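You operate a simulated robot arm through the tools that you are given. There is no shell and no other tool. Be economical: measure what you need, move in short steps, check, and stop when the job is done.

You are at the controls of a simulated robot arm. One attempt, no reset.

Task
Make a riser: set the red towel tray level across the high table's two soup cans.
Fine: first stand the top can on the sink side of the other; tray across; then the cocoa box into the tray; slide the TEA box in under it. Set down upright: soup can.

It is judged by the outcome, as a careful person would: the job done as asked, and still so three seconds after it is handed in. It fails if anything else is knocked over, pushed out of place, dropped, spilled or broken. Flat cloth is picked up by pressing the open fingertips on it (5 to 10 N) and closing them slowly along it; thin cloth reads only 2 to 8 mm in the jaws.

Robot
A 6-joint arm with a two-finger parallel gripper, fixed in place. Base frame: the origin is at the foot of the arm, x ahead of it, y to its left, z up; the work surface is at about z = 0.94. Lengths are in m, angles in degrees, forces in N, time in s.
With the tool pointing down near the work surface it reaches from about 0.36 to 0.82 m from the base axis. Its first joint turns from -166.0 to 166.0 degrees. Payload 3.91 kg.
The TCP is the grasp point between the finger pads, 0.03 m short of the fingertips. In the tool frame z runs along the fingers and y along their closing line. Largest opening 0.11 m; finger width 0.02, thickness 0.01; the body of the gripper, 0.048 by 0.112 m, starts 0.055 m behind the TCP.
Orientation is that of the tool frame in the base frame, as a unit quaternion [x, y, z, w]. With the fingers straight down and closing along the base's y, the tool's x points along the base's -x, its y along +y and its z along -z.

Tools
- The arm moves only by the tool servo_tool. Its argument "series" is a list of rows, each a list of 7 numbers: the shift along the tool's x, y, z in m, then the turn, a rotation vector about the tool's x, y, z in degrees, then the opening in per cent of the stroke, from 0 (shut) to 100 (fully open). In form: [[x, y, z, ax, ay, az, claw], ...]. A call has 1 to 10 rows; each row is the pose to reach, as a shift and turn from the pose commanded when the call began, along the tool's axes at that moment. Each row takes 0.2 s and may step no farther than 0.05 m and 8.6 degrees from the row before; otherwise, or with a gripper value out of range, the whole call is refused. Where a pose cannot be reached the arm comes as near as it can. A force on the tool above 40 N (or 10 N above the force at the start of the call, whichever is more), or a blocked arm, ends the call early, and 0.2 s more pass. Each finger travels about 0.045 m/s and halts on what it meets, pressing with about 33 N; the grip force reading is that of the motor and also rises with nothing between the fingers. The clock runs only during rows and for 0.2 s after the last one: add rows that repeat a pose to give the fingers time. It gives the time, the measured TCP pose, the force on the tool (base axes), the opening and the grip force at its end, in the units of the frame above (readings bear some noise), with the torque about the TCP (base axes, N m) and any sound that the robot's microphone picked up.
- Cameras (640 x 400 px; columns grow to the right, rows downward): "scene" is fixed at [0.4021, 0.4903, 1.7021]; the picture's right is [-0.64, 0.77, 0.00], its down [0.74, 0.62, -0.24] and it looks along [-0.19, -0.16, -0.97] (base axes); focal length 307 px, centre (320, 200). "wrist" rides on the gripper at [0.077, 0.007, -0.114] in the tool frame; the picture's right is [-0.09, 1.00, 0.00], its down [-0.80, -0.07, -0.59] and it looks along [-0.59, -0.05, 0.80] (tool axes); focal length 270 px, centre (320, 200). There is no depth. A picture from a camera that has moved, and an enlarged one, comes with that camera's place and axes in the base frame and with its lens. The place of the scene camera against the robot may be out by one fixed shift of up to 0.012 m in any direction.
- capture(camera): a new picture of that camera. It takes no simulated time.
- move_column(by): slides the trunk up (or, below 0, down) by that many m; the arm rides with it, the base frame stays. It gives what a move gives, with no picture.
- enlarge(camera, box): a new picture of the part [left, top, right, bottom] of that camera's present view, enlarged. It takes no simulated time.
- job_done(): hands the job in; it is judged then, once.

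Work in short steps. Places have to be worked out from the pictures, the camera data and where the tool is seen: move nearer, look again, correct. Check each grasp and each placing, and mend what went wrong. You have 120 turns and 76 pictures in all, those below and enlarged ones among them. Open the gripper and draw the arm clear of the work before you hand the job in, unless the task says otherwise; then end with one line.

The tools are called after "Request:" as a command line: name --pt "numbers of a row" for each row, then --argument value for the rest, lists and objects as JSON in quotes. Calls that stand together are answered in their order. servo_tool: Moves the arm, as the interface text tells. Its arguments: {"type":"object","properties":{"series":{"type":"array","items":{"type":"array","items":{"type":"number"}}}},"required":["series"]} The other tools are called the same way: move_column (by) slides the trunk up or down; capture (camera) takes a picture; enlarge (camera, box) takes an enlarged picture of a part of a camera's view; job_done () hands the job in.

At the start:

```text
clock: 0.0
tcp_pos: [0.3343, 0.27, 1.3641]
orientation: [0.0, 1.0, 0.0, 0.0]
wrist_force: [0.5, -0.1, 1.1]
ft_torque: [0.03, -0.03, -0.01]
gripper_width: 0.1098
gripper_force: 0.1
trunk travel left (down, up): [-0.55, 0.06]
```

scene: 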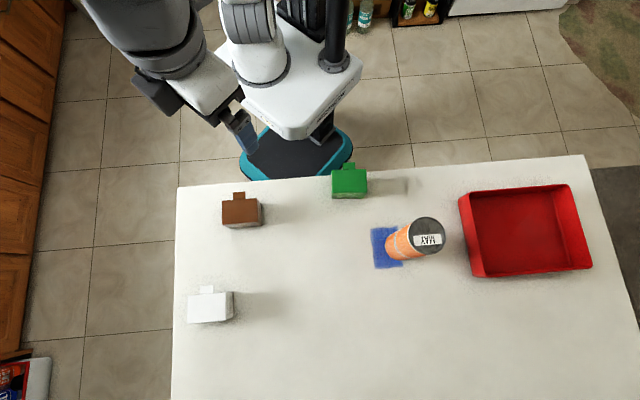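
wrist: 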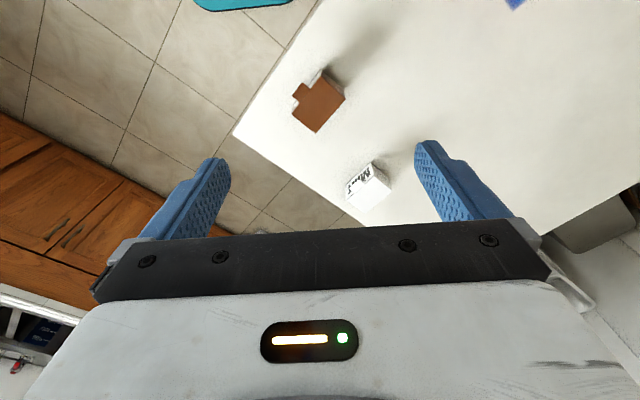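

The scene shows a red tray, an orange can stack on a blue patch, and green, brown and white boxes. I enlarge the pieces to read labels before moving.

Request:
enlarge --camera "scene" --box '[340, 160, 500, 290]'

Request:
enlarge --camera "scene" --box '[170, 150, 390, 340]'

Request:
enlarge --camera "wrist" --box '[270, 50, 430, 220]'

```text
3.08 times, centred on (420, 225) of scene
camera zoom: at [0.4021, 0.4903, 1.7021], right [-0.64, 0.77, 0.0], down [0.74, 0.62, -0.24], along [-0.19, -0.16, -0.97], focal length 945 px, centre (12, 123)
```

zoom: 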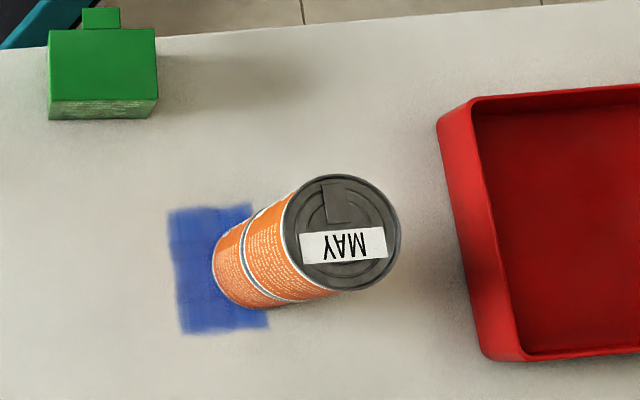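

```text
2.11 times, centred on (280, 245) of scene
camera zoom: at [0.4021, 0.4903, 1.7021], right [-0.64, 0.77, 0.0], down [0.74, 0.62, -0.24], along [-0.19, -0.16, -0.97], focal length 647 px, centre (404, 105)
```

zoom: 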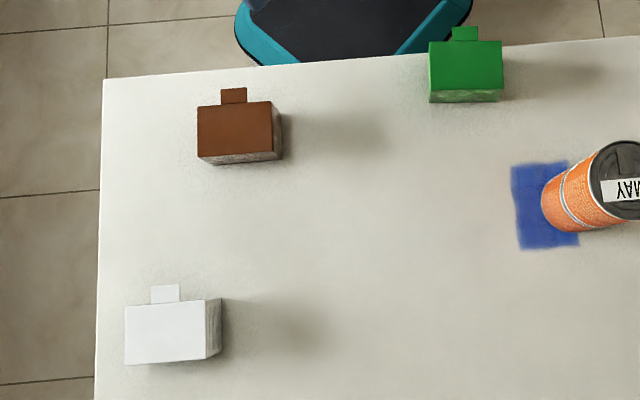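

```text
2.35 times, centred on (350, 135) of wrist
camera zoom: at [0.2555, 0.2766, 1.479], right [0.09, 1.0, 0.0], down [0.8, -0.07, 0.59], along [0.59, -0.05, -0.8], focal length 636 px, centre (249, 353)
```

zoom: 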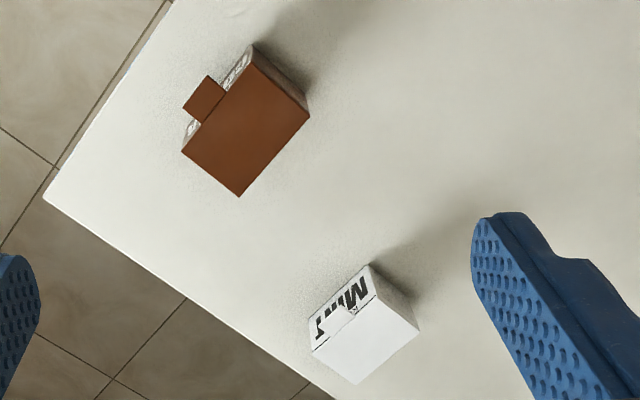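

White box reads MINT; the brown and green labels aren't readable from here and no sink is visible. I tilt the tool up to look around the room.

Request:
servo_tool --pt "0 0 0 0 -8 0 100" --pt "0 0 0 0 -16 0 100" --pt "0 0 0 0 -24 0 100" --pt "0 0 0 0 -32 0 100" --pt "0 0 0 0 -40 0 100"

Request:
capture --camera "wrist"

```text
clock: 1.2
tcp_pos: [0.3331, 0.2693, 1.3654]
orientation: [0.0, 0.939, 0.001, 0.344]
wrist_force: [0.4, 0.9, -0.1]
ft_torque: [-0.04, -0.02, 0.0]
gripper_width: 0.1099
gripper_force: 0.0
trunk travel left (down, up): [-0.55, 0.06]
```

```text
70 pictures are left
camera wrist: at [0.1992, 0.2771, 1.4025], right [0.07, 1.0, 0.06], down [0.23, -0.07, 0.97], along [0.97, -0.05, -0.23], focal length 270 px, centre (320, 200)
```

wrist: 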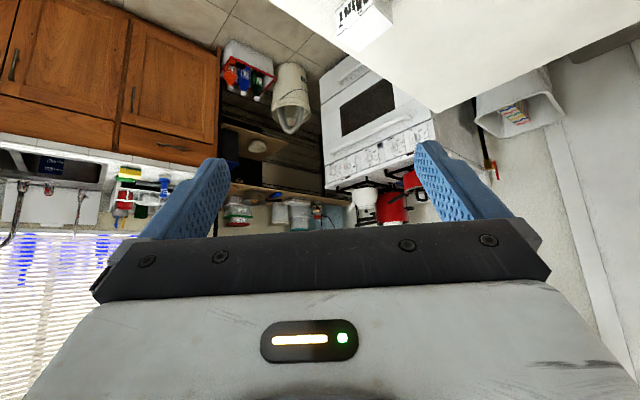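

The picture is upside-down; sink taps and window lie at image left (base +x, −y). I pan that way to fix the sink's bearing.

Request:
servo_tool --pt "0 0 0 5.14 0 6.13 100" --pt "0 0 0 10.3 0 12.3 100" --pt "0 0 0 15.4 0 18.4 100" --pt "0 0 0 20.6 0 24.5 100" --pt "0 0 0 25.7 0 30.6 100"

Request:
capture --camera "wrist"

```text
clock: 2.4
tcp_pos: [0.3346, 0.2701, 1.3644]
orientation: [0.321, 0.883, -0.117, 0.321]
wrist_force: [-0.6, -0.1, 1.0]
ft_torque: [0.0, -0.05, 0.0]
gripper_width: 0.1102
gripper_force: 0.0
trunk travel left (down, up): [-0.55, 0.06]
```

```text
69 pictures are left
camera wrist: at [0.2357, 0.3611, 1.4022], right [0.69, 0.72, 0.06], down [0.13, -0.2, 0.97], along [0.71, -0.67, -0.23], focal length 270 px, centre (320, 200)
```

wrist: 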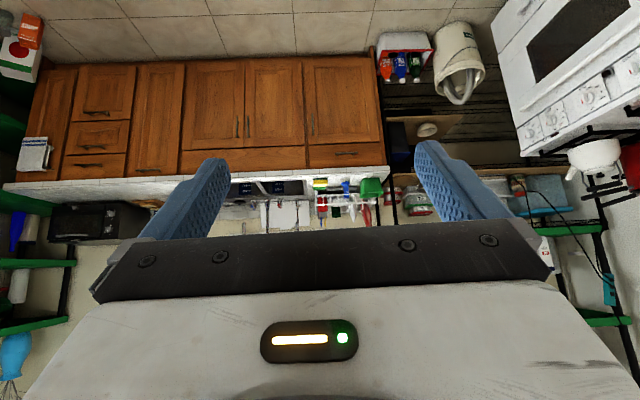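

The sink lies along base direction about (0.58, −0.8), i.e. scene-picture left. The cans compute to about (0.214, 0.593), each about 0.095 tall. Now I turn back and lower the view to read the brown box.

Request:
servo_tool --pt "0 0 0 -5.14 0 -6.13 100" --pt "0 0 0 -10.3 0 -12.3 100" --pt "0 0 0 -15.4 0 -18.4 100" --pt "0 0 0 -20.6 0 -24.5 100" --pt "0 0 0 -25.7 0 -30.6 100"

Request:
move_column --by -0.15

Request:
servo_tool --pt "0 0 0 0 8 0 100" --pt "0 0 0 0 16 0 100"

Request:
capture --camera "wrist"

```text
clock: 3.6
tcp_pos: [0.3345, 0.2682, 1.3661]
orientation: [-0.002, 0.939, 0.0, 0.343]
wrist_force: [0.2, -0.2, -0.5]
ft_torque: [-0.02, -0.01, -0.02]
gripper_width: 0.1097
gripper_force: 0.0
trunk travel left (down, up): [-0.55, 0.06]
```

```text
clock: 5.3
tcp_pos: [0.3347, 0.2688, 1.2161]
orientation: [0.0, 0.94, 0.0, 0.342]
wrist_force: [-0.2, -0.5, 0.2]
ft_torque: [0.01, 0.01, 0.02]
gripper_width: 0.1099
gripper_force: 0.0
trunk travel left (down, up): [-0.4, 0.21]
```

```text
clock: 6.0
tcp_pos: [0.3353, 0.2685, 1.2139]
orientation: [-0.001, 0.978, 0.0, 0.207]
wrist_force: [0.1, 0.5, 0.6]
ft_torque: [0.01, -0.01, 0.01]
gripper_width: 0.1099
gripper_force: 0.0
trunk travel left (down, up): [-0.4, 0.21]
```

```text
68 pictures are left
camera wrist: at [0.2167, 0.2766, 1.2877], right [0.08, 1.0, 0.04], down [0.49, -0.07, 0.87], along [0.87, -0.05, -0.49], focal length 270 px, centre (320, 200)
```

wrist: 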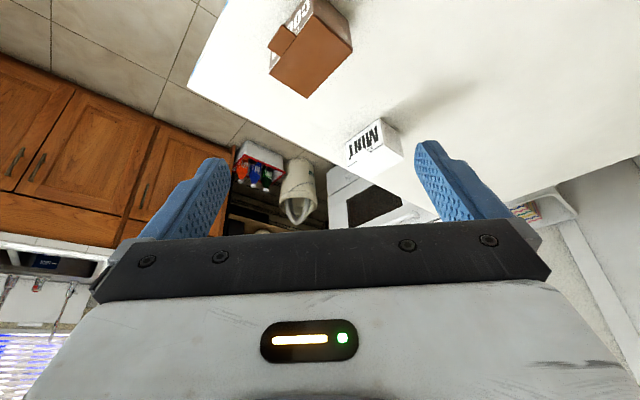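

Brown reads "CO…" (cocoa), white is MINT, so green should be TEA (to be verified). I straighten the tool and go above the can stack, yawed 40° to match the table's axes.

Request:
servo_tool --pt "0 0 0 0 8 0 100" --pt "0 0 0 0 16 0 100" --pt "0 0 0 0 24 0 100"

Request:
servo_tool --pt "0 0 -0.04 0 0 -5 100" --pt "0.015 0.045 -0.05 0 0 -10 100" --pt "0.03 0.09 -0.05 0 0 -15 100" --pt "0.048 0.135 -0.05 0 0 -20 100" --pt "0.065 0.18 -0.05 0 0 -25 100" --pt "0.08 0.225 -0.05 0 0 -30 100" --pt "0.1 0.27 -0.05 0 0 -35 100" --pt "0.12 0.31 -0.05 0 0 -40 100" --pt "0.12 0.325 -0.05 0 0 -40 100"

Request:
capture --camera "wrist"

Request:
capture --camera "scene"

```text
clock: 6.8
tcp_pos: [0.336, 0.27, 1.2158]
orientation: [-0.001, 1.0, -0.001, 0.0]
wrist_force: [-0.4, -0.1, 0.1]
ft_torque: [0.01, -0.01, 0.04]
gripper_width: 0.1101
gripper_force: 0.1
trunk travel left (down, up): [-0.4, 0.21]
```

```text
clock: 8.8
tcp_pos: [0.2121, 0.5787, 1.2513]
orientation: [-0.342, 0.94, 0.0, 0.001]
wrist_force: [1.0, 0.3, 0.7]
ft_torque: [-0.11, 0.01, -0.01]
gripper_width: 0.1101
gripper_force: 0.0
out of reach, approached as far as the arm can: row 8, 9
trunk travel left (down, up): [-0.4, 0.21]
```

```text
67 pictures are left
camera wrist: at [0.1473, 0.5345, 1.3648], right [-0.57, 0.82, 0.0], down [0.66, 0.46, 0.59], along [0.49, 0.34, -0.8], focal length 270 px, centre (320, 200)
```

wrist: 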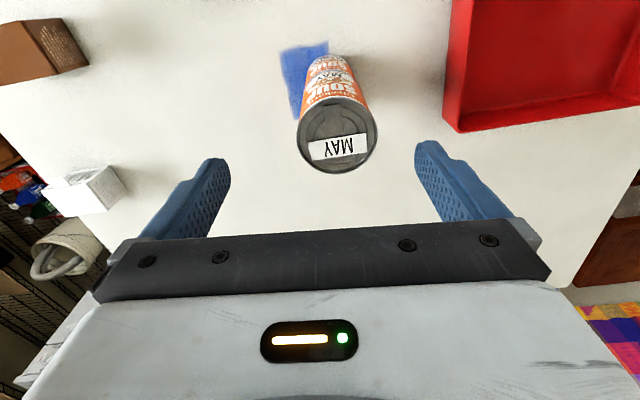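

```text
66 pictures are left
```

scene: 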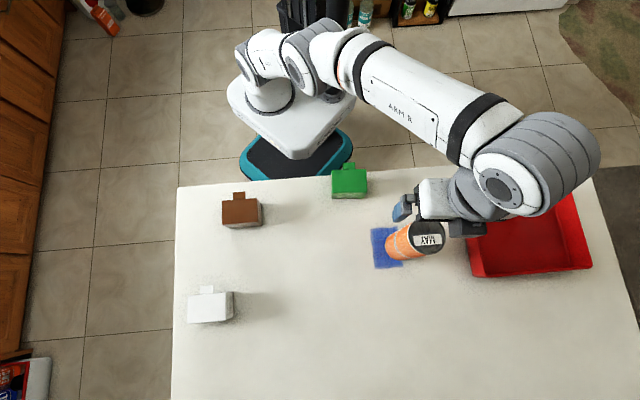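

The lid is about (0.217, 0.600) by both cameras. The arm was at its limit at this height; I descend a little and check where it lands.

Request:
servo_tool --pt "0 0 0.03 0 0 0 100" --pt "0 0 0.055 0 0 0 100" --pt "0 0 0.055 0 0 0 100"

Request:
capture --camera "wrist"

```text
clock: 9.6
tcp_pos: [0.2108, 0.5814, 1.1941]
orientation: [-0.341, 0.94, 0.0, -0.001]
wrist_force: [0.6, -0.8, -0.8]
ft_torque: [-0.01, -0.02, 0.0]
gripper_width: 0.11
gripper_force: 0.2
trunk travel left (down, up): [-0.4, 0.21]
```

```text
65 pictures are left
camera wrist: at [0.1451, 0.5366, 1.3084], right [-0.57, 0.82, 0.0], down [0.66, 0.46, 0.59], along [0.49, 0.34, -0.8], focal length 270 px, centre (320, 200)
```

wrist: 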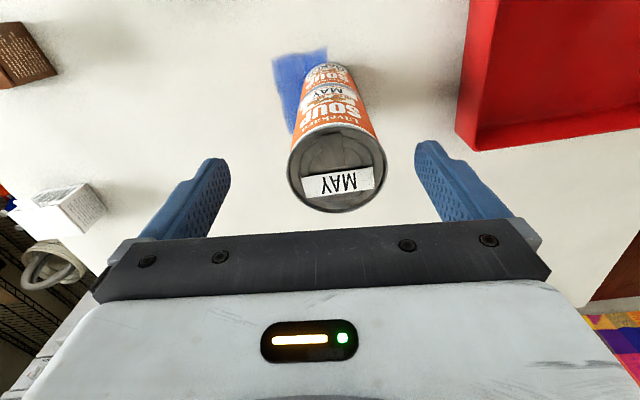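

Triangulated lid: (0.214, 0.600, 1.145), diameter 0.068. I centre over it, then descend to TCP z≈1.11 with jaws open.

Request:
servo_tool --pt "-0.0143 0.0123 0 0 0 0 100" --pt "-0.0143 0.0123 0 0 0 0 100" --pt "-0.0143 0.0123 0.03 0 0 0 100" --pt "-0.0143 0.0123 0.06 0 0 0 100" --pt "-0.0143 0.0123 0.082 0 0 0 100" --pt "-0.0143 0.0123 0.082 0 0 0 100"

Request:
capture --camera "wrist"

Request:
enlarge --camera "scene" --box '[340, 160, 500, 290]'

```text
clock: 10.9
tcp_pos: [0.2125, 0.5978, 1.1118]
orientation: [-0.342, 0.94, 0.0, 0.0]
wrist_force: [-0.1, 0.3, -0.1]
ft_torque: [0.04, 0.04, 0.0]
gripper_width: 0.1099
gripper_force: 0.1
trunk travel left (down, up): [-0.4, 0.21]
```

```text
64 pictures are left
camera wrist: at [0.1485, 0.5538, 1.2263], right [-0.57, 0.82, 0.0], down [0.66, 0.46, 0.59], along [0.49, 0.34, -0.8], focal length 270 px, centre (320, 200)
```

wrist: 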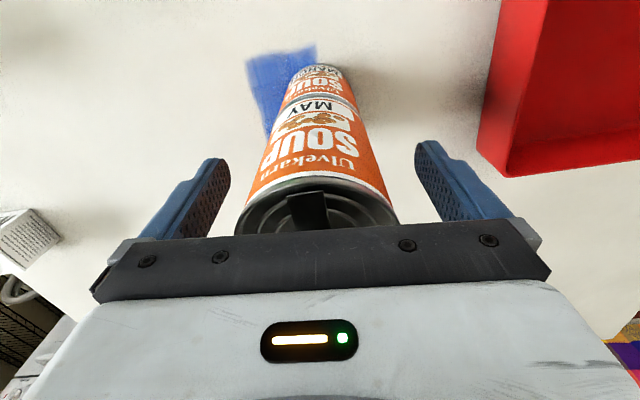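

```text
3.08 times, centred on (420, 225) of scene
camera zoom: at [0.4021, 0.4903, 1.7021], right [-0.64, 0.77, 0.0], down [0.74, 0.62, -0.24], along [-0.19, -0.16, -0.97], focal length 945 px, centre (12, 123)
```

zoom: 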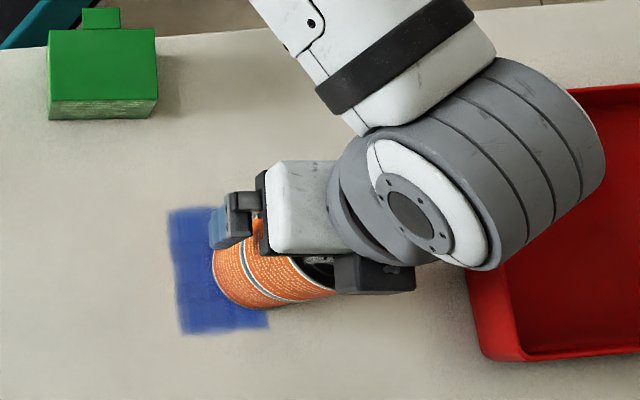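

The can sits centred between the fingers. I close on it, allowing time.

Request:
servo_tool --pt "0 0 0 0 0 0 70" --pt "0 0 0 0 0 0 62" --pt "0 0 0 0 0 0 55" --pt "0 0 0 0 0 0 40" --pt "0 0 0 0 0 0 40"

```text
clock: 12.2
tcp_pos: [0.2136, 0.5983, 1.1121]
orientation: [-0.342, 0.94, 0.0, 0.001]
wrist_force: [1.7, -1.1, -0.6]
ft_torque: [-0.07, -0.07, -0.01]
gripper_width: 0.0673
gripper_force: 32.8
trunk travel left (down, up): [-0.4, 0.21]
```

Gripped at 0.067 m. I lift 5 cm and check that the bottom can stays.

Request:
servo_tool --pt "0 0 -0.005 0 0 0 40" --pt "0 0 -0.015 0 0 0 40" --pt "0 0 -0.03 0 0 0 40" --pt "0 0 -0.05 0 0 0 40"

Request:
capture --camera "wrist"

Request:
enlarge --camera "scene" --box '[340, 160, 500, 290]'

```text
clock: 13.2
tcp_pos: [0.2111, 0.597, 1.1626]
orientation: [-0.342, 0.94, 0.0, 0.0]
wrist_force: [0.6, 0.4, -3.8]
ft_torque: [0.01, 0.04, -0.01]
gripper_width: 0.0671
gripper_force: 32.8
trunk travel left (down, up): [-0.4, 0.21]
```

```text
62 pictures are left
camera wrist: at [0.1469, 0.5532, 1.2766], right [-0.57, 0.82, 0.0], down [0.66, 0.46, 0.59], along [0.49, 0.34, -0.8], focal length 270 px, centre (320, 200)
```

wrist: 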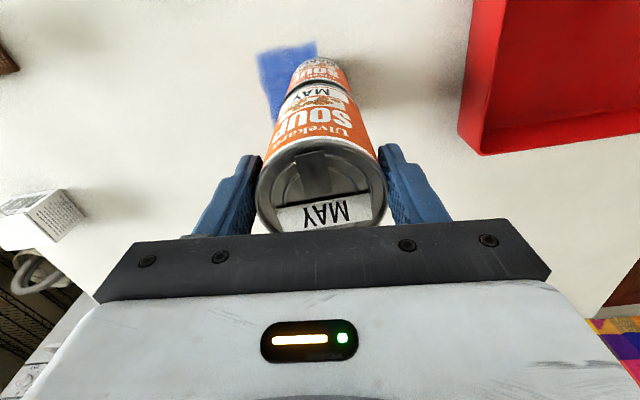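

```text
3.08 times, centred on (420, 225) of scene
camera zoom: at [0.4021, 0.4903, 1.7021], right [-0.64, 0.77, 0.0], down [0.74, 0.62, -0.24], along [-0.19, -0.16, -0.97], focal length 945 px, centre (12, 123)
```

zoom: 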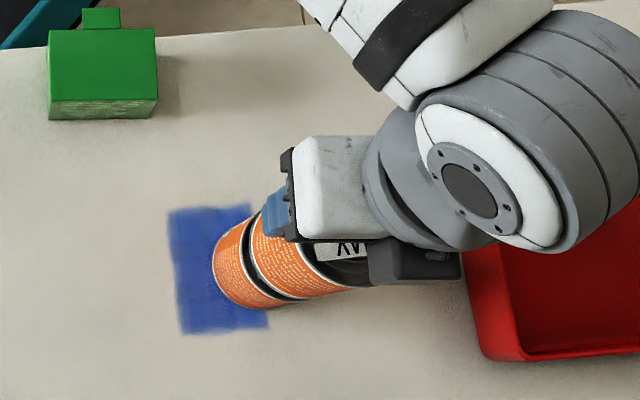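

Weight about 4 N, bottom can still in place. I carry the can 0.175 m along the sink direction (0.64, −0.77), clear of the blue patch, then begin lowering.

Request:
servo_tool --pt "0 0 -0.02 0 0 0 40" --pt "0 -0.04 -0.02 0 0 0 40" --pt "0 -0.085 -0.02 0 0 0 40" --pt "0 -0.13 -0.02 0 0 0 40" --pt "0 -0.16 -0.02 0 0 0 40" --pt "0 -0.175 -0.02 0 0 0 40" --pt "0 -0.175 0.02 0 0 0 40" --pt "0 -0.175 0.06 0 0 0 40" --pt "0 -0.175 0.09 0 0 0 40" --pt "0 -0.175 0.09 0 0 0 40"

Request:
capture --camera "wrist"

Request:
capture --camera "scene"

```text
clock: 15.3
tcp_pos: [0.3263, 0.4644, 1.0704]
orientation: [-0.342, 0.94, 0.0, 0.0]
wrist_force: [0.1, -0.4, -5.1]
ft_torque: [0.0, 0.04, -0.01]
gripper_width: 0.0671
gripper_force: 32.8
trunk travel left (down, up): [-0.4, 0.21]
```

```text
60 pictures are left
camera wrist: at [0.2615, 0.4198, 1.1849], right [-0.57, 0.82, 0.0], down [0.66, 0.46, 0.59], along [0.49, 0.34, -0.8], focal length 270 px, centre (320, 200)
```

wrist: 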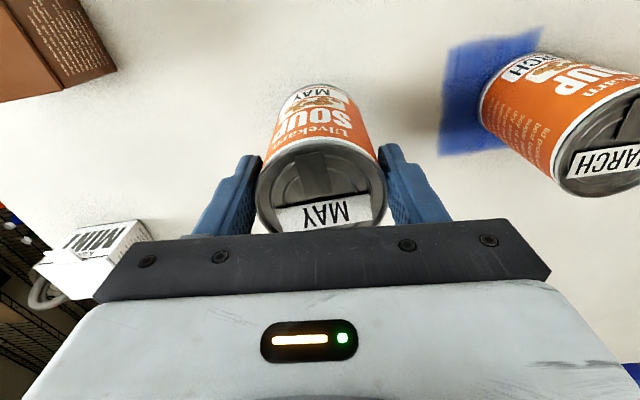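

```text
59 pictures are left
```

scene: 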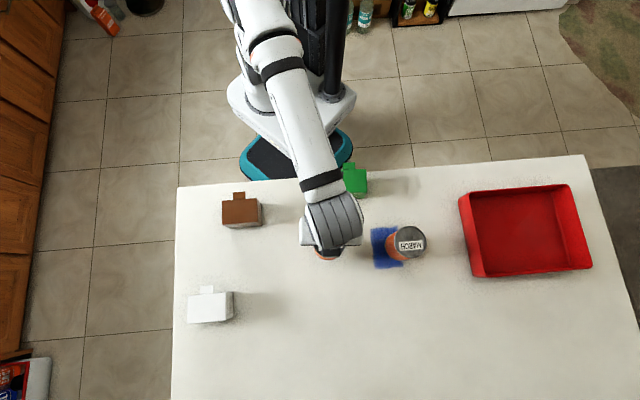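

The can is above its spot. I lower it in fine steps, watching for contact.

Request:
servo_tool --pt "0 0 0.03 0 0 0 40" --pt "0 0 0.045 0 0 0 40" --pt "0 0 0.05 0 0 0 40" --pt "0 0 0.05 0 0 0 40"

Request:
servo_tool --pt "0 0 0.003 0 0 0 40" --pt "0 0 0.005 0 0 0 40" --pt "0 0 0.005 0 0 0 40"

```text
clock: 16.4
tcp_pos: [0.3255, 0.461, 1.0231]
orientation: [-0.342, 0.94, 0.0, 0.001]
wrist_force: [1.7, -2.1, 28.5]
ft_torque: [-0.1, -0.35, -0.12]
gripper_width: 0.0669
gripper_force: 32.8
trunk travel left (down, up): [-0.4, 0.21]
```

```text
clock: 17.1
tcp_pos: [0.3253, 0.462, 1.0161]
orientation: [-0.342, 0.94, 0.001, 0.0]
wrist_force: [2.6, -3.8, 20.0]
ft_torque: [-0.38, 0.05, -0.01]
gripper_width: 0.0672
gripper_force: 33.1
trunk travel left (down, up): [-0.4, 0.21]
```

Contact came at TCP z≈1.024, so the can stands on the table (can height about 0.09). I ease pressure, open and rise clear.

Request:
servo_tool --pt "0 0 -0.002 0 0 0 55" --pt "0 0 -0.002 0 0 0 65" --pt "0 0 -0.002 0 0 0 80" --pt "0 0 -0.002 0 0 0 95" --pt "0 0 -0.002 0 0 0 95" --pt "0 0 -0.03 0 0 0 95" --pt "0 0 -0.07 0 0 0 95" --pt "0 0 -0.11 0 0 0 95" --pt "0 0 -0.15 0 0 0 95" --pt "0 0 -0.19 0 0 0 95"

Request:
capture --camera "wrist"

```text
clock: 19.4
tcp_pos: [0.3274, 0.4631, 1.2041]
orientation: [-0.342, 0.94, 0.0, 0.0]
wrist_force: [-0.1, 0.2, 0.5]
ft_torque: [-0.03, -0.01, -0.02]
gripper_width: 0.1044
gripper_force: 0.0
trunk travel left (down, up): [-0.4, 0.21]
```

```text
58 pictures are left
camera wrist: at [0.2622, 0.4191, 1.319], right [-0.57, 0.82, 0.0], down [0.66, 0.46, 0.59], along [0.49, 0.34, -0.8], focal length 270 px, centre (320, 200)
```

wrist: 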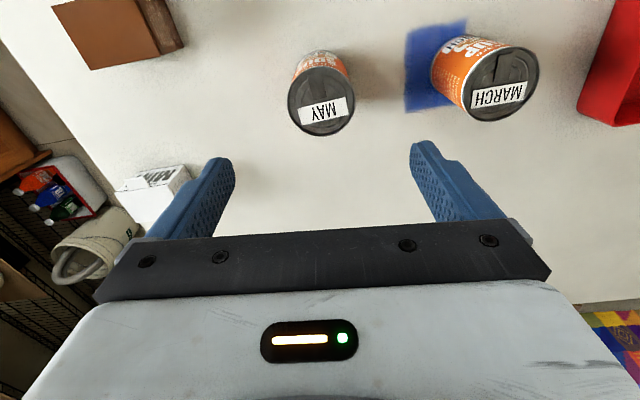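

Both cans stand, spaced about 0.175, MAY on the sink side. The tray centre is about (0.01, 0.785), 0.278 × 0.19, long axis at −45°. I'll grip its near long wall midpoint (−0.06, 0.72) with yaw about 135°, so I raise the column and travel there.

Request:
move_column --by 0.15

Request:
servo_tool --pt "0.013 0.044 0.016 0 0 -8 95" --pt "0.026 0.0885 0.032 0 0 -16 95" --pt "0.039 0.133 0.048 0 0 -24 95" --pt "0.052 0.1775 0.064 0 0 -32 95" --pt "0.065 0.222 0.08 0 0 -40 95" --pt "0.078 0.2665 0.096 0 0 -48 95" --pt "0.091 0.311 0.112 0 0 -56 95" --pt "0.104 0.3555 0.128 0 0 -64 95" --pt "0.117 0.4 0.144 0 0 -72 95" --pt "0.13 0.444 0.16 0 0 -80 95"

Request:
servo_tool --pt "0 0 0 0 0 -7.5 95" --pt "0 0 0 0 0 -15 95" --pt "0 0 0 0 0 -15 95"

Request:
capture --camera "wrist"

Request:
capture --camera "scene"

```text
clock: 21.1
tcp_pos: [0.3258, 0.4633, 1.3542]
orientation: [-0.342, 0.94, 0.0, 0.0]
wrist_force: [0.2, -0.3, -0.1]
ft_torque: [-0.02, 0.01, 0.03]
gripper_width: 0.1044
gripper_force: 0.1
trunk travel left (down, up): [-0.55, 0.06]
```

```text
clock: 23.3
tcp_pos: [-0.0589, 0.7163, 1.1879]
orientation: [0.867, -0.498, 0.001, 0.002]
wrist_force: [0.2, 1.8, -0.4]
ft_torque: [0.0, -0.04, 0.01]
gripper_width: 0.1046
gripper_force: 0.1
out of reach, approached as far as the arm can: row 10
trunk travel left (down, up): [-0.55, 0.06]
```

```text
clock: 24.1
tcp_pos: [-0.0581, 0.7141, 1.191]
orientation: [0.924, -0.382, 0.0, 0.001]
wrist_force: [-0.1, 0.0, 0.3]
ft_torque: [0.0, 0.02, -0.03]
gripper_width: 0.1046
gripper_force: 0.2
trunk travel left (down, up): [-0.55, 0.06]
```

```text
57 pictures are left
camera wrist: at [-0.0097, 0.656, 1.3057], right [-0.77, -0.64, 0.0], down [-0.52, 0.62, 0.59], along [-0.38, 0.46, -0.8], focal length 270 px, centre (320, 200)
```

wrist: 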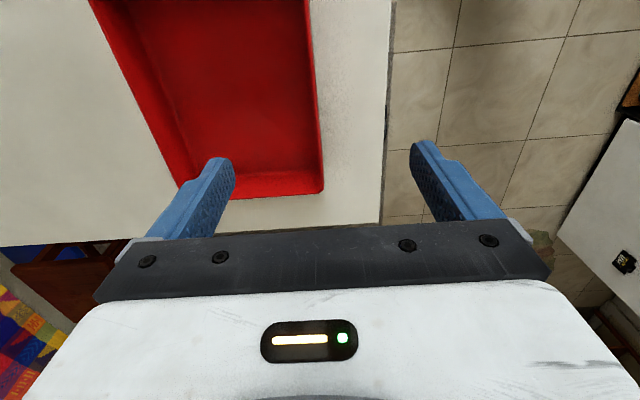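

```text
56 pictures are left
```

scene: 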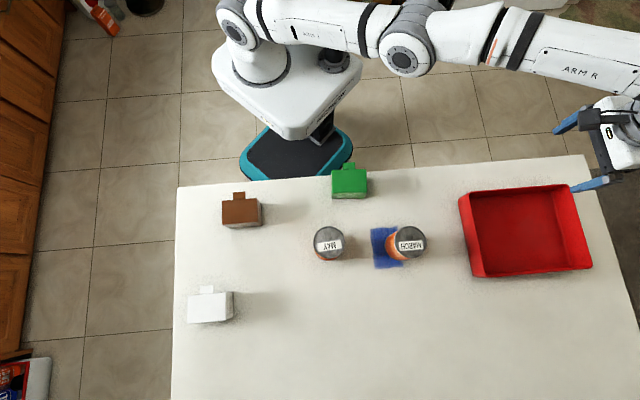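

The tray's near wall runs parallel to my tool x axis and about 1 cm to the tray side of the TCP. I enlarge to gauge the wall's thickness and height.

Request:
enlarge --camera "wrist" --box '[240, 30, 400, 210]'

Request:
enlarge --camera "scene" --box '[440, 170, 610, 290]'

```text
2.22 times, centred on (320, 120) of wrist
camera zoom: at [-0.0097, 0.656, 1.3057], right [-0.77, -0.64, 0.0], down [-0.52, 0.62, 0.59], along [-0.38, 0.46, -0.8], focal length 601 px, centre (320, 378)
```

zoom: 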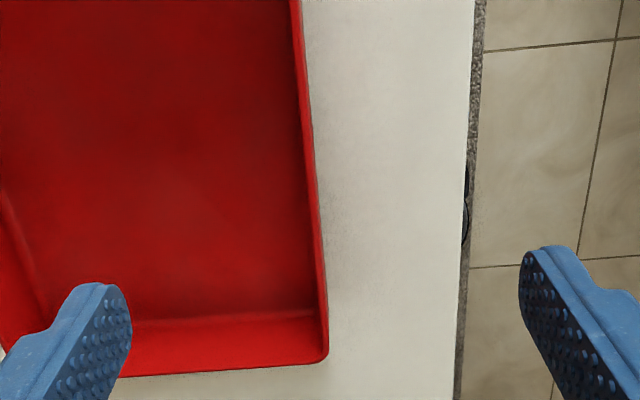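

```text
3.33 times, centred on (525, 230) of scene
camera zoom: at [0.4021, 0.4903, 1.7021], right [-0.64, 0.77, 0.0], down [0.74, 0.62, -0.24], along [-0.19, -0.16, -0.97], focal length 1024 px, centre (-363, 100)
```

zoom: 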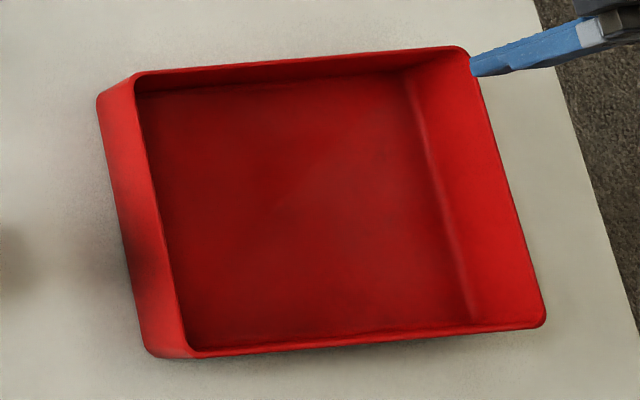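

The rim is at about z = 1.0 (walls 0.06 high, 6 mm thick), tray 0.24 × 0.19. I centre on the wall and descend partway with the opening reduced.

Request:
servo_tool --pt "-0.008 -0.0054 0.03 0 0 0 60" --pt "-0.008 -0.0054 0.07 0 0 0 50" --pt "-0.008 -0.0054 0.11 0 0 0 50" --pt "-0.008 -0.0054 0.14 0 0 0 50" --pt "-0.008 -0.0054 0.14 0 0 0 50"

Request:
capture --camera "wrist"

```text
clock: 25.3
tcp_pos: [-0.0628, 0.7467, 1.0692]
orientation: [0.924, -0.383, 0.001, 0.001]
wrist_force: [-0.2, 0.1, -0.9]
ft_torque: [0.04, 0.0, 0.0]
gripper_width: 0.0549
gripper_force: 0.2
out of reach, approached as far as the arm can: row 2, 3, 4, 5
trunk travel left (down, up): [-0.55, 0.06]
```

```text
53 pictures are left
camera wrist: at [-0.0144, 0.6878, 1.1837], right [-0.77, -0.64, 0.0], down [-0.52, 0.62, 0.59], along [-0.38, 0.45, -0.81], focal length 270 px, centre (320, 200)
```

wrist: 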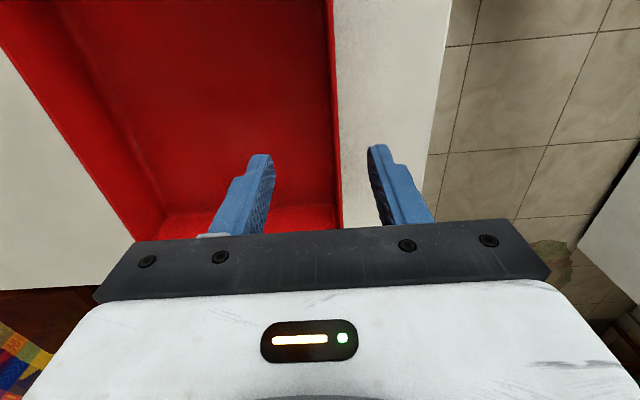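

The arm hit a reach limit with the column this high (TCP drifted to y=0.747). I go back up and lower the column so the arm works at a better height.

Request:
servo_tool --pt "0 0 -0.03 0 0 0 50" --pt "0 0 -0.07 0 0 0 50" --pt "0 0 -0.11 0 0 0 50" --pt "0 0 -0.11 0 0 0 50"

Request:
move_column --by -0.12

```text
clock: 26.3
tcp_pos: [-0.0591, 0.7233, 1.1676]
orientation: [0.924, -0.382, -0.001, 0.001]
wrist_force: [-0.5, 0.5, -0.2]
ft_torque: [0.03, 0.01, -0.02]
gripper_width: 0.0548
gripper_force: 0.2
out of reach, approached as far as the arm can: row 1, 2, 3, 4
trunk travel left (down, up): [-0.55, 0.06]
```

```text
clock: 27.8
tcp_pos: [-0.0602, 0.7235, 1.0481]
orientation: [0.924, -0.382, 0.0, 0.001]
wrist_force: [0.1, 0.0, 0.5]
ft_torque: [-0.01, -0.04, 0.01]
gripper_width: 0.0548
gripper_force: 0.2
trunk travel left (down, up): [-0.43, 0.18]
```

Now at (−0.060, 0.7235, 1.048). I test a small descent for tracking and look.

Request:
servo_tool --pt "0 0 0.01 0 0 0 50" --pt "0 0 0.01 0 0 0 50"

Request:
capture --camera "wrist"

```text
clock: 28.4
tcp_pos: [-0.059, 0.7237, 1.0382]
orientation: [0.924, -0.382, 0.0, 0.001]
wrist_force: [1.0, 0.9, 1.0]
ft_torque: [0.01, 0.0, -0.03]
gripper_width: 0.055
gripper_force: 0.0
trunk travel left (down, up): [-0.43, 0.18]
```

```text
52 pictures are left
camera wrist: at [-0.0108, 0.6654, 1.1516], right [-0.77, -0.64, 0.0], down [-0.52, 0.62, 0.59], along [-0.38, 0.46, -0.8], focal length 270 px, centre (320, 200)
```

wrist: 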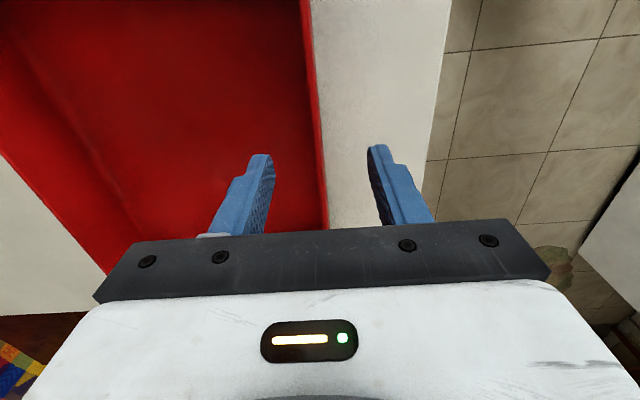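

The wall is centred between the fingers and the arm tracks. I descend to TCP z ≈ 0.984.

Request:
servo_tool --pt "0 -0.001 0.015 0 0 0 50" --pt "0 -0.001 0.03 0 0 0 50" --pt "0 -0.001 0.044 0 0 0 50" --pt "0 -0.001 0.052 0 0 0 50" --pt "0 -0.001 0.052 0 0 0 50"

Request:
capture --camera "wrist"

```text
clock: 29.6
tcp_pos: [-0.0604, 0.7249, 0.9844]
orientation: [0.924, -0.383, 0.0, -0.001]
wrist_force: [0.2, 0.5, -0.1]
ft_torque: [-0.01, -0.02, 0.03]
gripper_width: 0.0552
gripper_force: 0.1
trunk travel left (down, up): [-0.43, 0.18]
```

```text
51 pictures are left
camera wrist: at [-0.0115, 0.6654, 1.0986], right [-0.77, -0.64, 0.0], down [-0.52, 0.62, 0.59], along [-0.38, 0.46, -0.8], focal length 270 px, centre (320, 200)
```

wrist: 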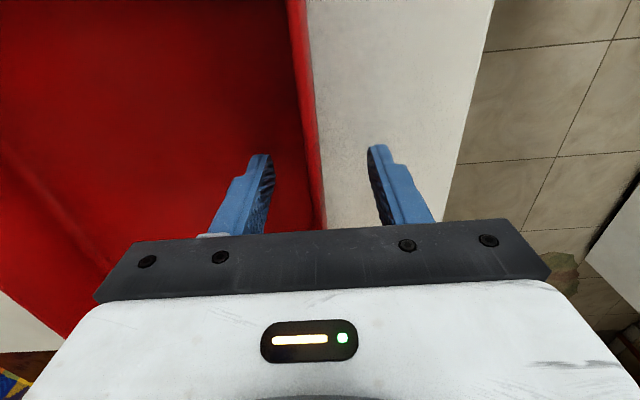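

No contact and the fingers straddle the wall. I close slowly.

Request:
servo_tool --pt "0 0 0 0 0 0 35" --pt "0 0 0 0 0 0 22" --pt "0 0 0 0 0 0 12" --pt "0 0 0 0 0 0 0" --pt "0 0 0 0 0 0 0" --pt "0 0 0 0 0 0 0"

Request:
servo_tool --pt "0 0 -0.008 0 0 0 0" --pt "0 0 -0.02 0 0 0 0" --pt "0 0 -0.035 0 0 0 0" --pt "0 0 -0.035 0 0 0 0"

Request:
capture --camera "wrist"

Request:
capture --camera "scene"

```text
clock: 31.0
tcp_pos: [-0.0595, 0.7237, 0.9856]
orientation: [0.924, -0.382, -0.001, 0.0]
wrist_force: [0.1, 0.5, 0.6]
ft_torque: [0.02, 0.03, 0.0]
gripper_width: 0.0037
gripper_force: 33.4
trunk travel left (down, up): [-0.43, 0.18]
```

```text
clock: 32.0
tcp_pos: [-0.0579, 0.7262, 1.0197]
orientation: [0.924, -0.383, 0.0, 0.0]
wrist_force: [0.5, -0.6, -2.9]
ft_torque: [-0.19, 0.16, -0.03]
gripper_width: 0.0038
gripper_force: 33.1
trunk travel left (down, up): [-0.43, 0.18]
```

```text
50 pictures are left
camera wrist: at [-0.0097, 0.6657, 1.134], right [-0.77, -0.64, 0.0], down [-0.52, 0.62, 0.59], along [-0.38, 0.46, -0.8], focal length 270 px, centre (320, 200)
```

wrist: 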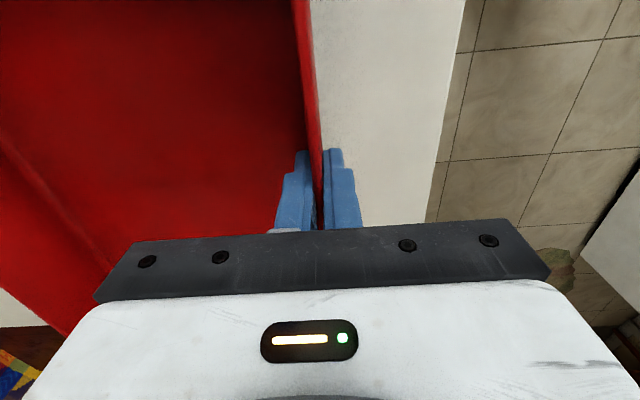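

```text
49 pictures are left
```

scene: 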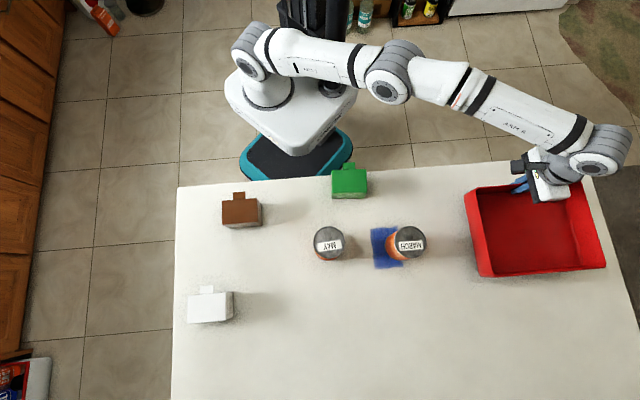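

The tray is held on its wall mid (3.7 mm, about 3 N) and hangs level. Its centre is about 0.095 m across from the TCP. I raise the column so the base clears the cans, then carry it toward the can midpoint (0.268, 0.530).

Request:
move_column --by 0.12

Request:
servo_tool --pt "0.025 0 0 0 0 0 0" --pt "0.065 0 0 0 0 1 0" --pt "0.105 0 0 0 0 2 0" --pt "0.145 0 0 0 0 3 0" --pt "0.185 0 0 0 0 4 0" --pt "0.225 0 0 0 0 5 0" --pt "0.265 0 0 0 0 6 0" --pt "0.305 0 0 0 0 6 0" --pt "0.34 0.002 0 0 0 6 0" --pt "0.367 0.003 0 0 0 6 0"

Request:
capture --camera "scene"

Request:
capture --camera "wrist"

```text
clock: 33.5
tcp_pos: [-0.0578, 0.724, 1.1401]
orientation: [0.924, -0.382, 0.0, 0.0]
wrist_force: [0.3, 0.1, -2.9]
ft_torque: [-0.14, 0.19, 0.0]
gripper_width: 0.0035
gripper_force: 33.0
trunk travel left (down, up): [-0.55, 0.06]
```

```text
clock: 35.7
tcp_pos: [0.2004, 0.4613, 1.1413]
orientation: [0.903, -0.43, 0.0, 0.0]
wrist_force: [-0.1, -0.3, -2.2]
ft_torque: [-0.15, 0.18, -0.01]
gripper_width: 0.0038
gripper_force: 33.6
trunk travel left (down, up): [-0.55, 0.06]
```

```text
48 pictures are left
```

scene: 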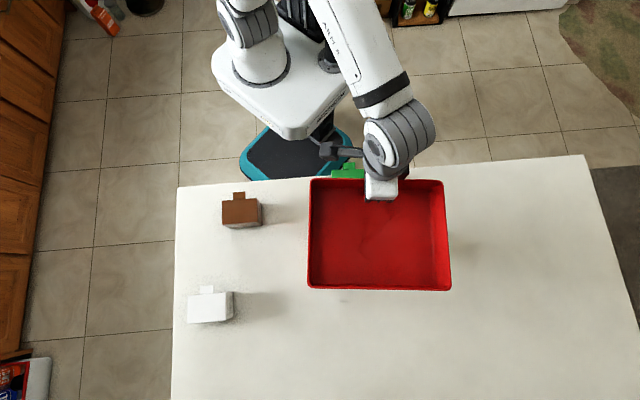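

```text
47 pictures are left
camera wrist: at [0.2419, 0.3984, 1.2558], right [-0.83, -0.56, 0.0], down [-0.45, 0.67, 0.59], along [-0.33, 0.49, -0.8], focal length 270 px, centre (320, 200)
```

wrist: 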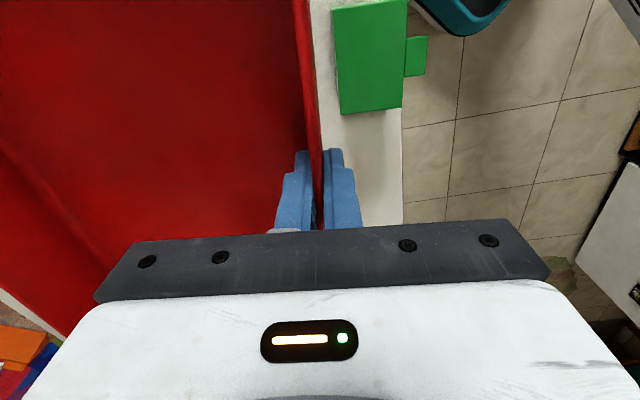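

Tray axes match the can line and the centre is about 6 mm short in y. I correct and lower to just above the can tops.

Request:
servo_tool --pt "-0.0047 -0.0038 0.01 0 0 0 0" --pt "-0.0047 -0.0038 0.03 0 0 0 0" --pt "-0.0047 -0.0038 0.05 0 0 0 0" --pt "-0.0047 -0.0038 0.056 0 0 0 0" --pt "-0.0047 -0.0038 0.056 0 0 0 0"

Request:
servo_tool --pt "0 0 0.003 0 0 0 0" --pt "0 0 0.006 0 0 0 0" --pt "0 0 0.006 0 0 0 0"

```text
clock: 36.9
tcp_pos: [0.1994, 0.4683, 1.0869]
orientation: [0.903, -0.43, -0.001, -0.003]
wrist_force: [-2.3, -1.5, 25.3]
ft_torque: [1.33, -0.8, -0.01]
gripper_width: 0.0048
gripper_force: 33.6
trunk travel left (down, up): [-0.55, 0.06]
```

```text
clock: 37.7
tcp_pos: [0.1995, 0.4667, 1.0808]
orientation: [0.903, -0.43, 0.001, -0.002]
wrist_force: [-11.0, -6.1, 28.1]
ft_torque: [1.11, -0.95, 0.22]
gripper_width: 0.0085
gripper_force: 32.7
trunk travel left (down, up): [-0.55, 0.06]
```

Contact came sooner than expected (can tops about 1.04) and I am pressing. I back off upward until the force is near zero.

Request:
servo_tool --pt "0 0 -0.003 0 0 0 0" --pt "0 0 -0.006 0 0 0 0" --pt "0 0 -0.006 0 0 0 0"

Request:
capture --camera "scene"

Request:
capture --camera "wrist"

```text
clock: 38.5
tcp_pos: [0.2015, 0.4672, 1.086]
orientation: [0.903, -0.431, 0.0, -0.002]
wrist_force: [-0.7, 2.5, 23.2]
ft_torque: [0.97, -1.22, 0.08]
gripper_width: 0.0046
gripper_force: 33.5
trunk travel left (down, up): [-0.55, 0.06]
```

```text
46 pictures are left
```

scene: 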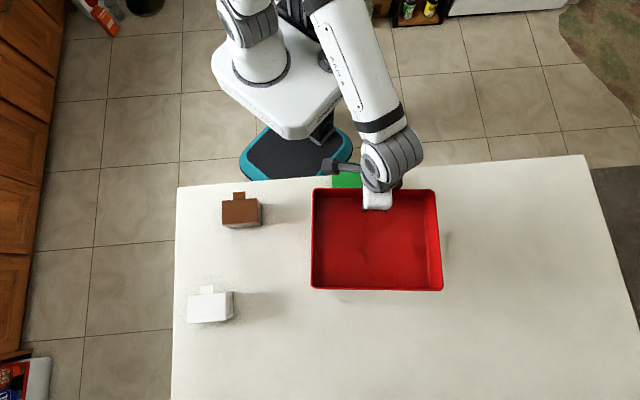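

```text
45 pictures are left
camera wrist: at [0.2423, 0.4033, 1.1994], right [-0.83, -0.56, 0.0], down [-0.45, 0.67, 0.6], along [-0.33, 0.5, -0.8], focal length 270 px, centre (320, 200)
```

wrist: 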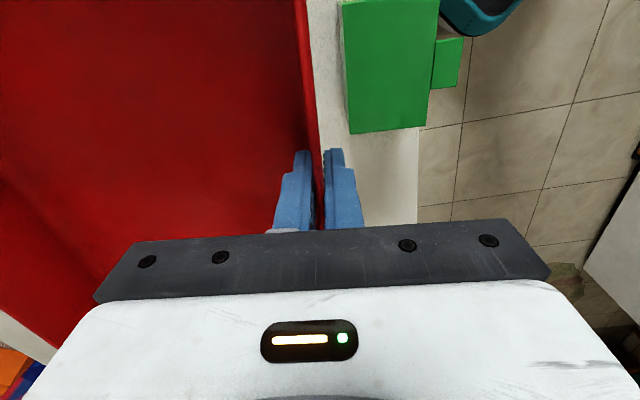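

Still 23 N; I rise a few mm more.

Request:
servo_tool --pt "0 0 -0.002 0 0 0 0" --pt "0 0 -0.003 0 0 0 0" --pt "0 0 -0.003 0 0 0 0"

Request:
servo_tool --pt "0 0 -0.002 0 0 0 0" --pt "0 0 -0.003 0 0 0 0" --pt "0 0 -0.003 0 0 0 0"

```text
clock: 39.3
tcp_pos: [0.2013, 0.4678, 1.0873]
orientation: [0.903, -0.43, 0.001, 0.0]
wrist_force: [3.6, 1.6, 15.2]
ft_torque: [0.85, -0.81, -0.03]
gripper_width: 0.0039
gripper_force: 32.7
trunk travel left (down, up): [-0.55, 0.06]
```

```text
clock: 40.1
tcp_pos: [0.1998, 0.468, 1.0882]
orientation: [0.903, -0.43, 0.0, 0.001]
wrist_force: [0.0, -0.2, -1.8]
ft_torque: [-0.16, 0.14, 0.02]
gripper_width: 0.0038
gripper_force: 33.0
trunk travel left (down, up): [-0.55, 0.06]
```

The tray hangs free at 1.089, so contact is about 1.088. I lower 2 mm for a light touch and open gently to clear the wall.

Request:
servo_tool --pt "0 0 0.001 0 0 0 0" --pt "0 0 0.0015 0 0 0 0" --pt "0 0 0.0015 0 0 0 0"

Request:
servo_tool --pt "0 0 0 0 0 0 8" --pt "0 0 0 0 0 0 16" --pt "0 0 0 0 0 0 26" --pt "0 0 0 0 0 0 36" --pt "0 0 0 0 0 0 36"

Request:
capture --camera "wrist"

Request:
capture --camera "scene"

```text
clock: 40.9
tcp_pos: [0.2014, 0.4686, 1.0882]
orientation: [0.903, -0.431, 0.0, 0.0]
wrist_force: [-0.7, -0.5, -1.4]
ft_torque: [-0.19, 0.17, 0.02]
gripper_width: 0.0038
gripper_force: 33.2
trunk travel left (down, up): [-0.55, 0.06]
```

```text
clock: 42.1
tcp_pos: [0.2006, 0.4686, 1.0881]
orientation: [0.903, -0.431, 0.0, 0.0]
wrist_force: [0.6, 0.0, -0.4]
ft_torque: [-0.01, 0.0, 0.05]
gripper_width: 0.0398
gripper_force: 0.2
trunk travel left (down, up): [-0.55, 0.06]
```

```text
44 pictures are left
camera wrist: at [0.242, 0.4046, 1.2027], right [-0.83, -0.56, 0.0], down [-0.45, 0.67, 0.59], along [-0.33, 0.49, -0.8], focal length 270 px, centre (320, 200)
```

wrist: 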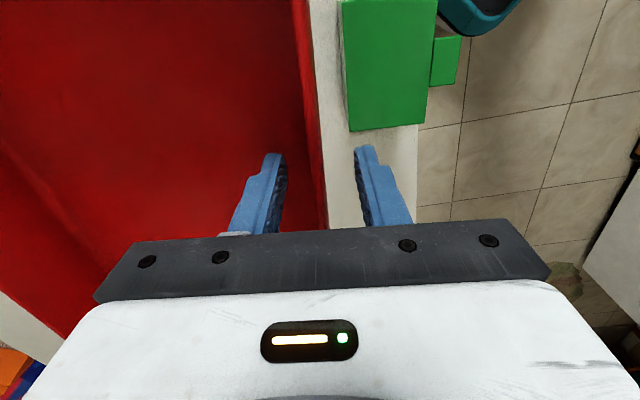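

```text
43 pictures are left
```

scene: 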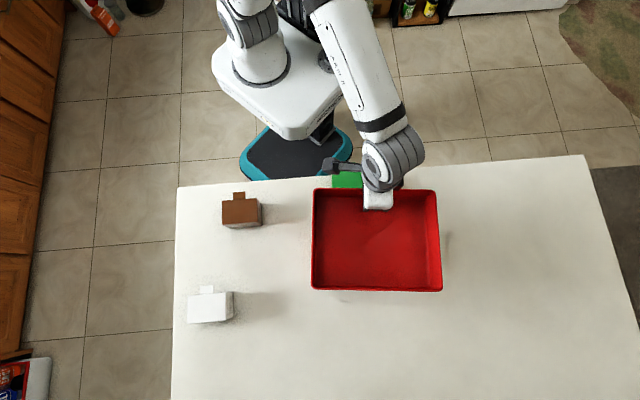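

The tray rests on the cans. I rise clear and look from the side with the wrist camera on the way to the cocoa box.

Request:
servo_tool --pt "0 0 -0.04 0 0 0 36" --pt "0 0 -0.08 0 0 0 36" --pt "0 0 -0.12 0 0 0 36" --pt "0 0 -0.16 0 0 0 60" --pt "0 0 -0.16 0 0 0 80"

Request:
capture --camera "wrist"

```text
clock: 43.3
tcp_pos: [0.2005, 0.4661, 1.2503]
orientation: [0.903, -0.43, 0.0, 0.0]
wrist_force: [0.0, -0.5, 0.2]
ft_torque: [0.01, -0.02, -0.02]
gripper_width: 0.0883
gripper_force: 0.2
trunk travel left (down, up): [-0.55, 0.06]
```

```text
42 pictures are left
camera wrist: at [0.2435, 0.4024, 1.364], right [-0.83, -0.56, 0.0], down [-0.45, 0.67, 0.59], along [-0.33, 0.49, -0.8], focal length 270 px, centre (320, 200)
```

wrist: 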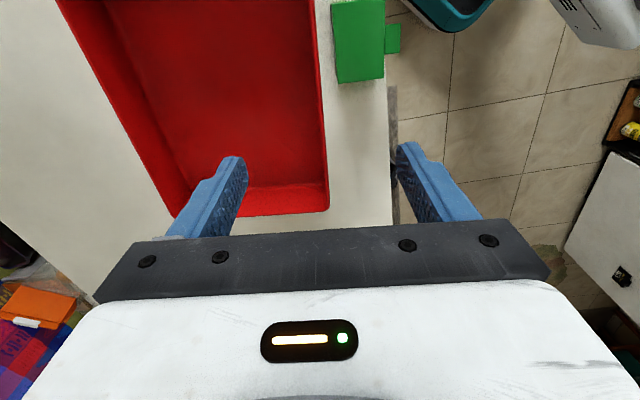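

I travel to above the cocoa box at about (0.40, 0.26), turning back to yaw 40° so the fingers span the box's long sides' ends.

Request:
servo_tool --pt "0.028 -0.0024 0 0 0 8 100" --pt "0.057 -0.0048 0 0 0 16 100" --pt "0.085 -0.0072 0 0 0 24 100" --pt "0.114 -0.0097 0 0 0 32 100" --pt "0.142 -0.012 0 0 0 40 100" --pt "0.171 -0.0145 0 0 0 48 100" --pt "0.199 -0.017 0 0 0 56 100" --pt "0.228 -0.0194 0 0 0 64 100" --pt "0.256 -0.022 0 0 0 72 100" --pt "0.2846 -0.0242 0 0 0 80 100"

Request:
servo_tool --pt "0 0 0 0 0 8 100" --pt "0 0 0 0 0 8 100"

Request:
capture --camera "wrist"

Request:
capture --camera "scene"

```text
clock: 45.5
tcp_pos: [0.3982, 0.2598, 1.2497]
orientation: [-0.414, 0.91, 0.0, 0.001]
wrist_force: [0.5, -0.4, -0.6]
ft_torque: [0.0, -0.01, -0.03]
gripper_width: 0.1101
gripper_force: 0.1
trunk travel left (down, up): [-0.55, 0.06]
```

```text
clock: 46.1
tcp_pos: [0.3969, 0.2625, 1.2491]
orientation: [-0.35, 0.937, 0.0, 0.0]
wrist_force: [0.0, 0.1, 0.6]
ft_torque: [0.02, -0.02, -0.01]
gripper_width: 0.1099
gripper_force: 0.1
trunk travel left (down, up): [-0.55, 0.06]
```

```text
41 pictures are left
camera wrist: at [0.3332, 0.2169, 1.3627], right [-0.59, 0.81, 0.0], down [0.65, 0.47, 0.59], along [0.48, 0.35, -0.8], focal length 270 px, centre (320, 200)
```

wrist: 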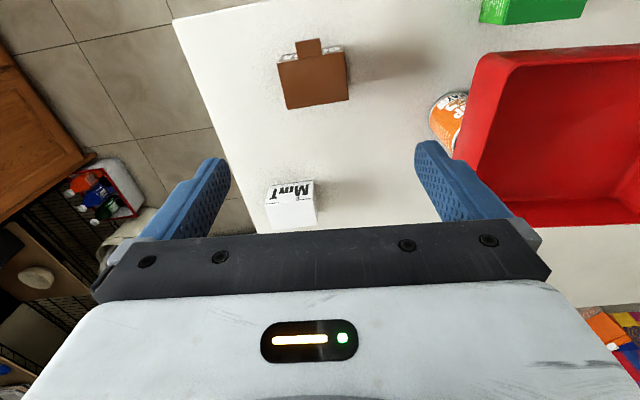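

```text
40 pictures are left
```

scene: 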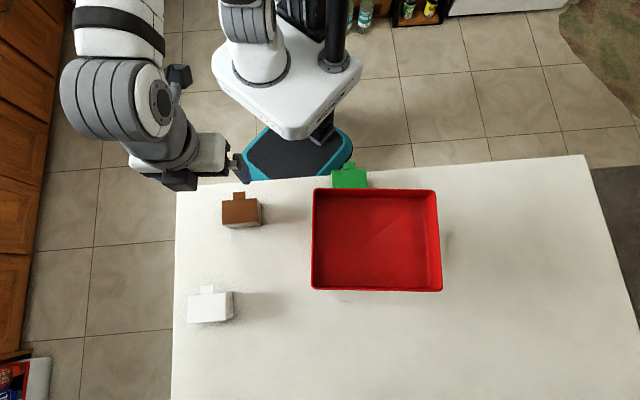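

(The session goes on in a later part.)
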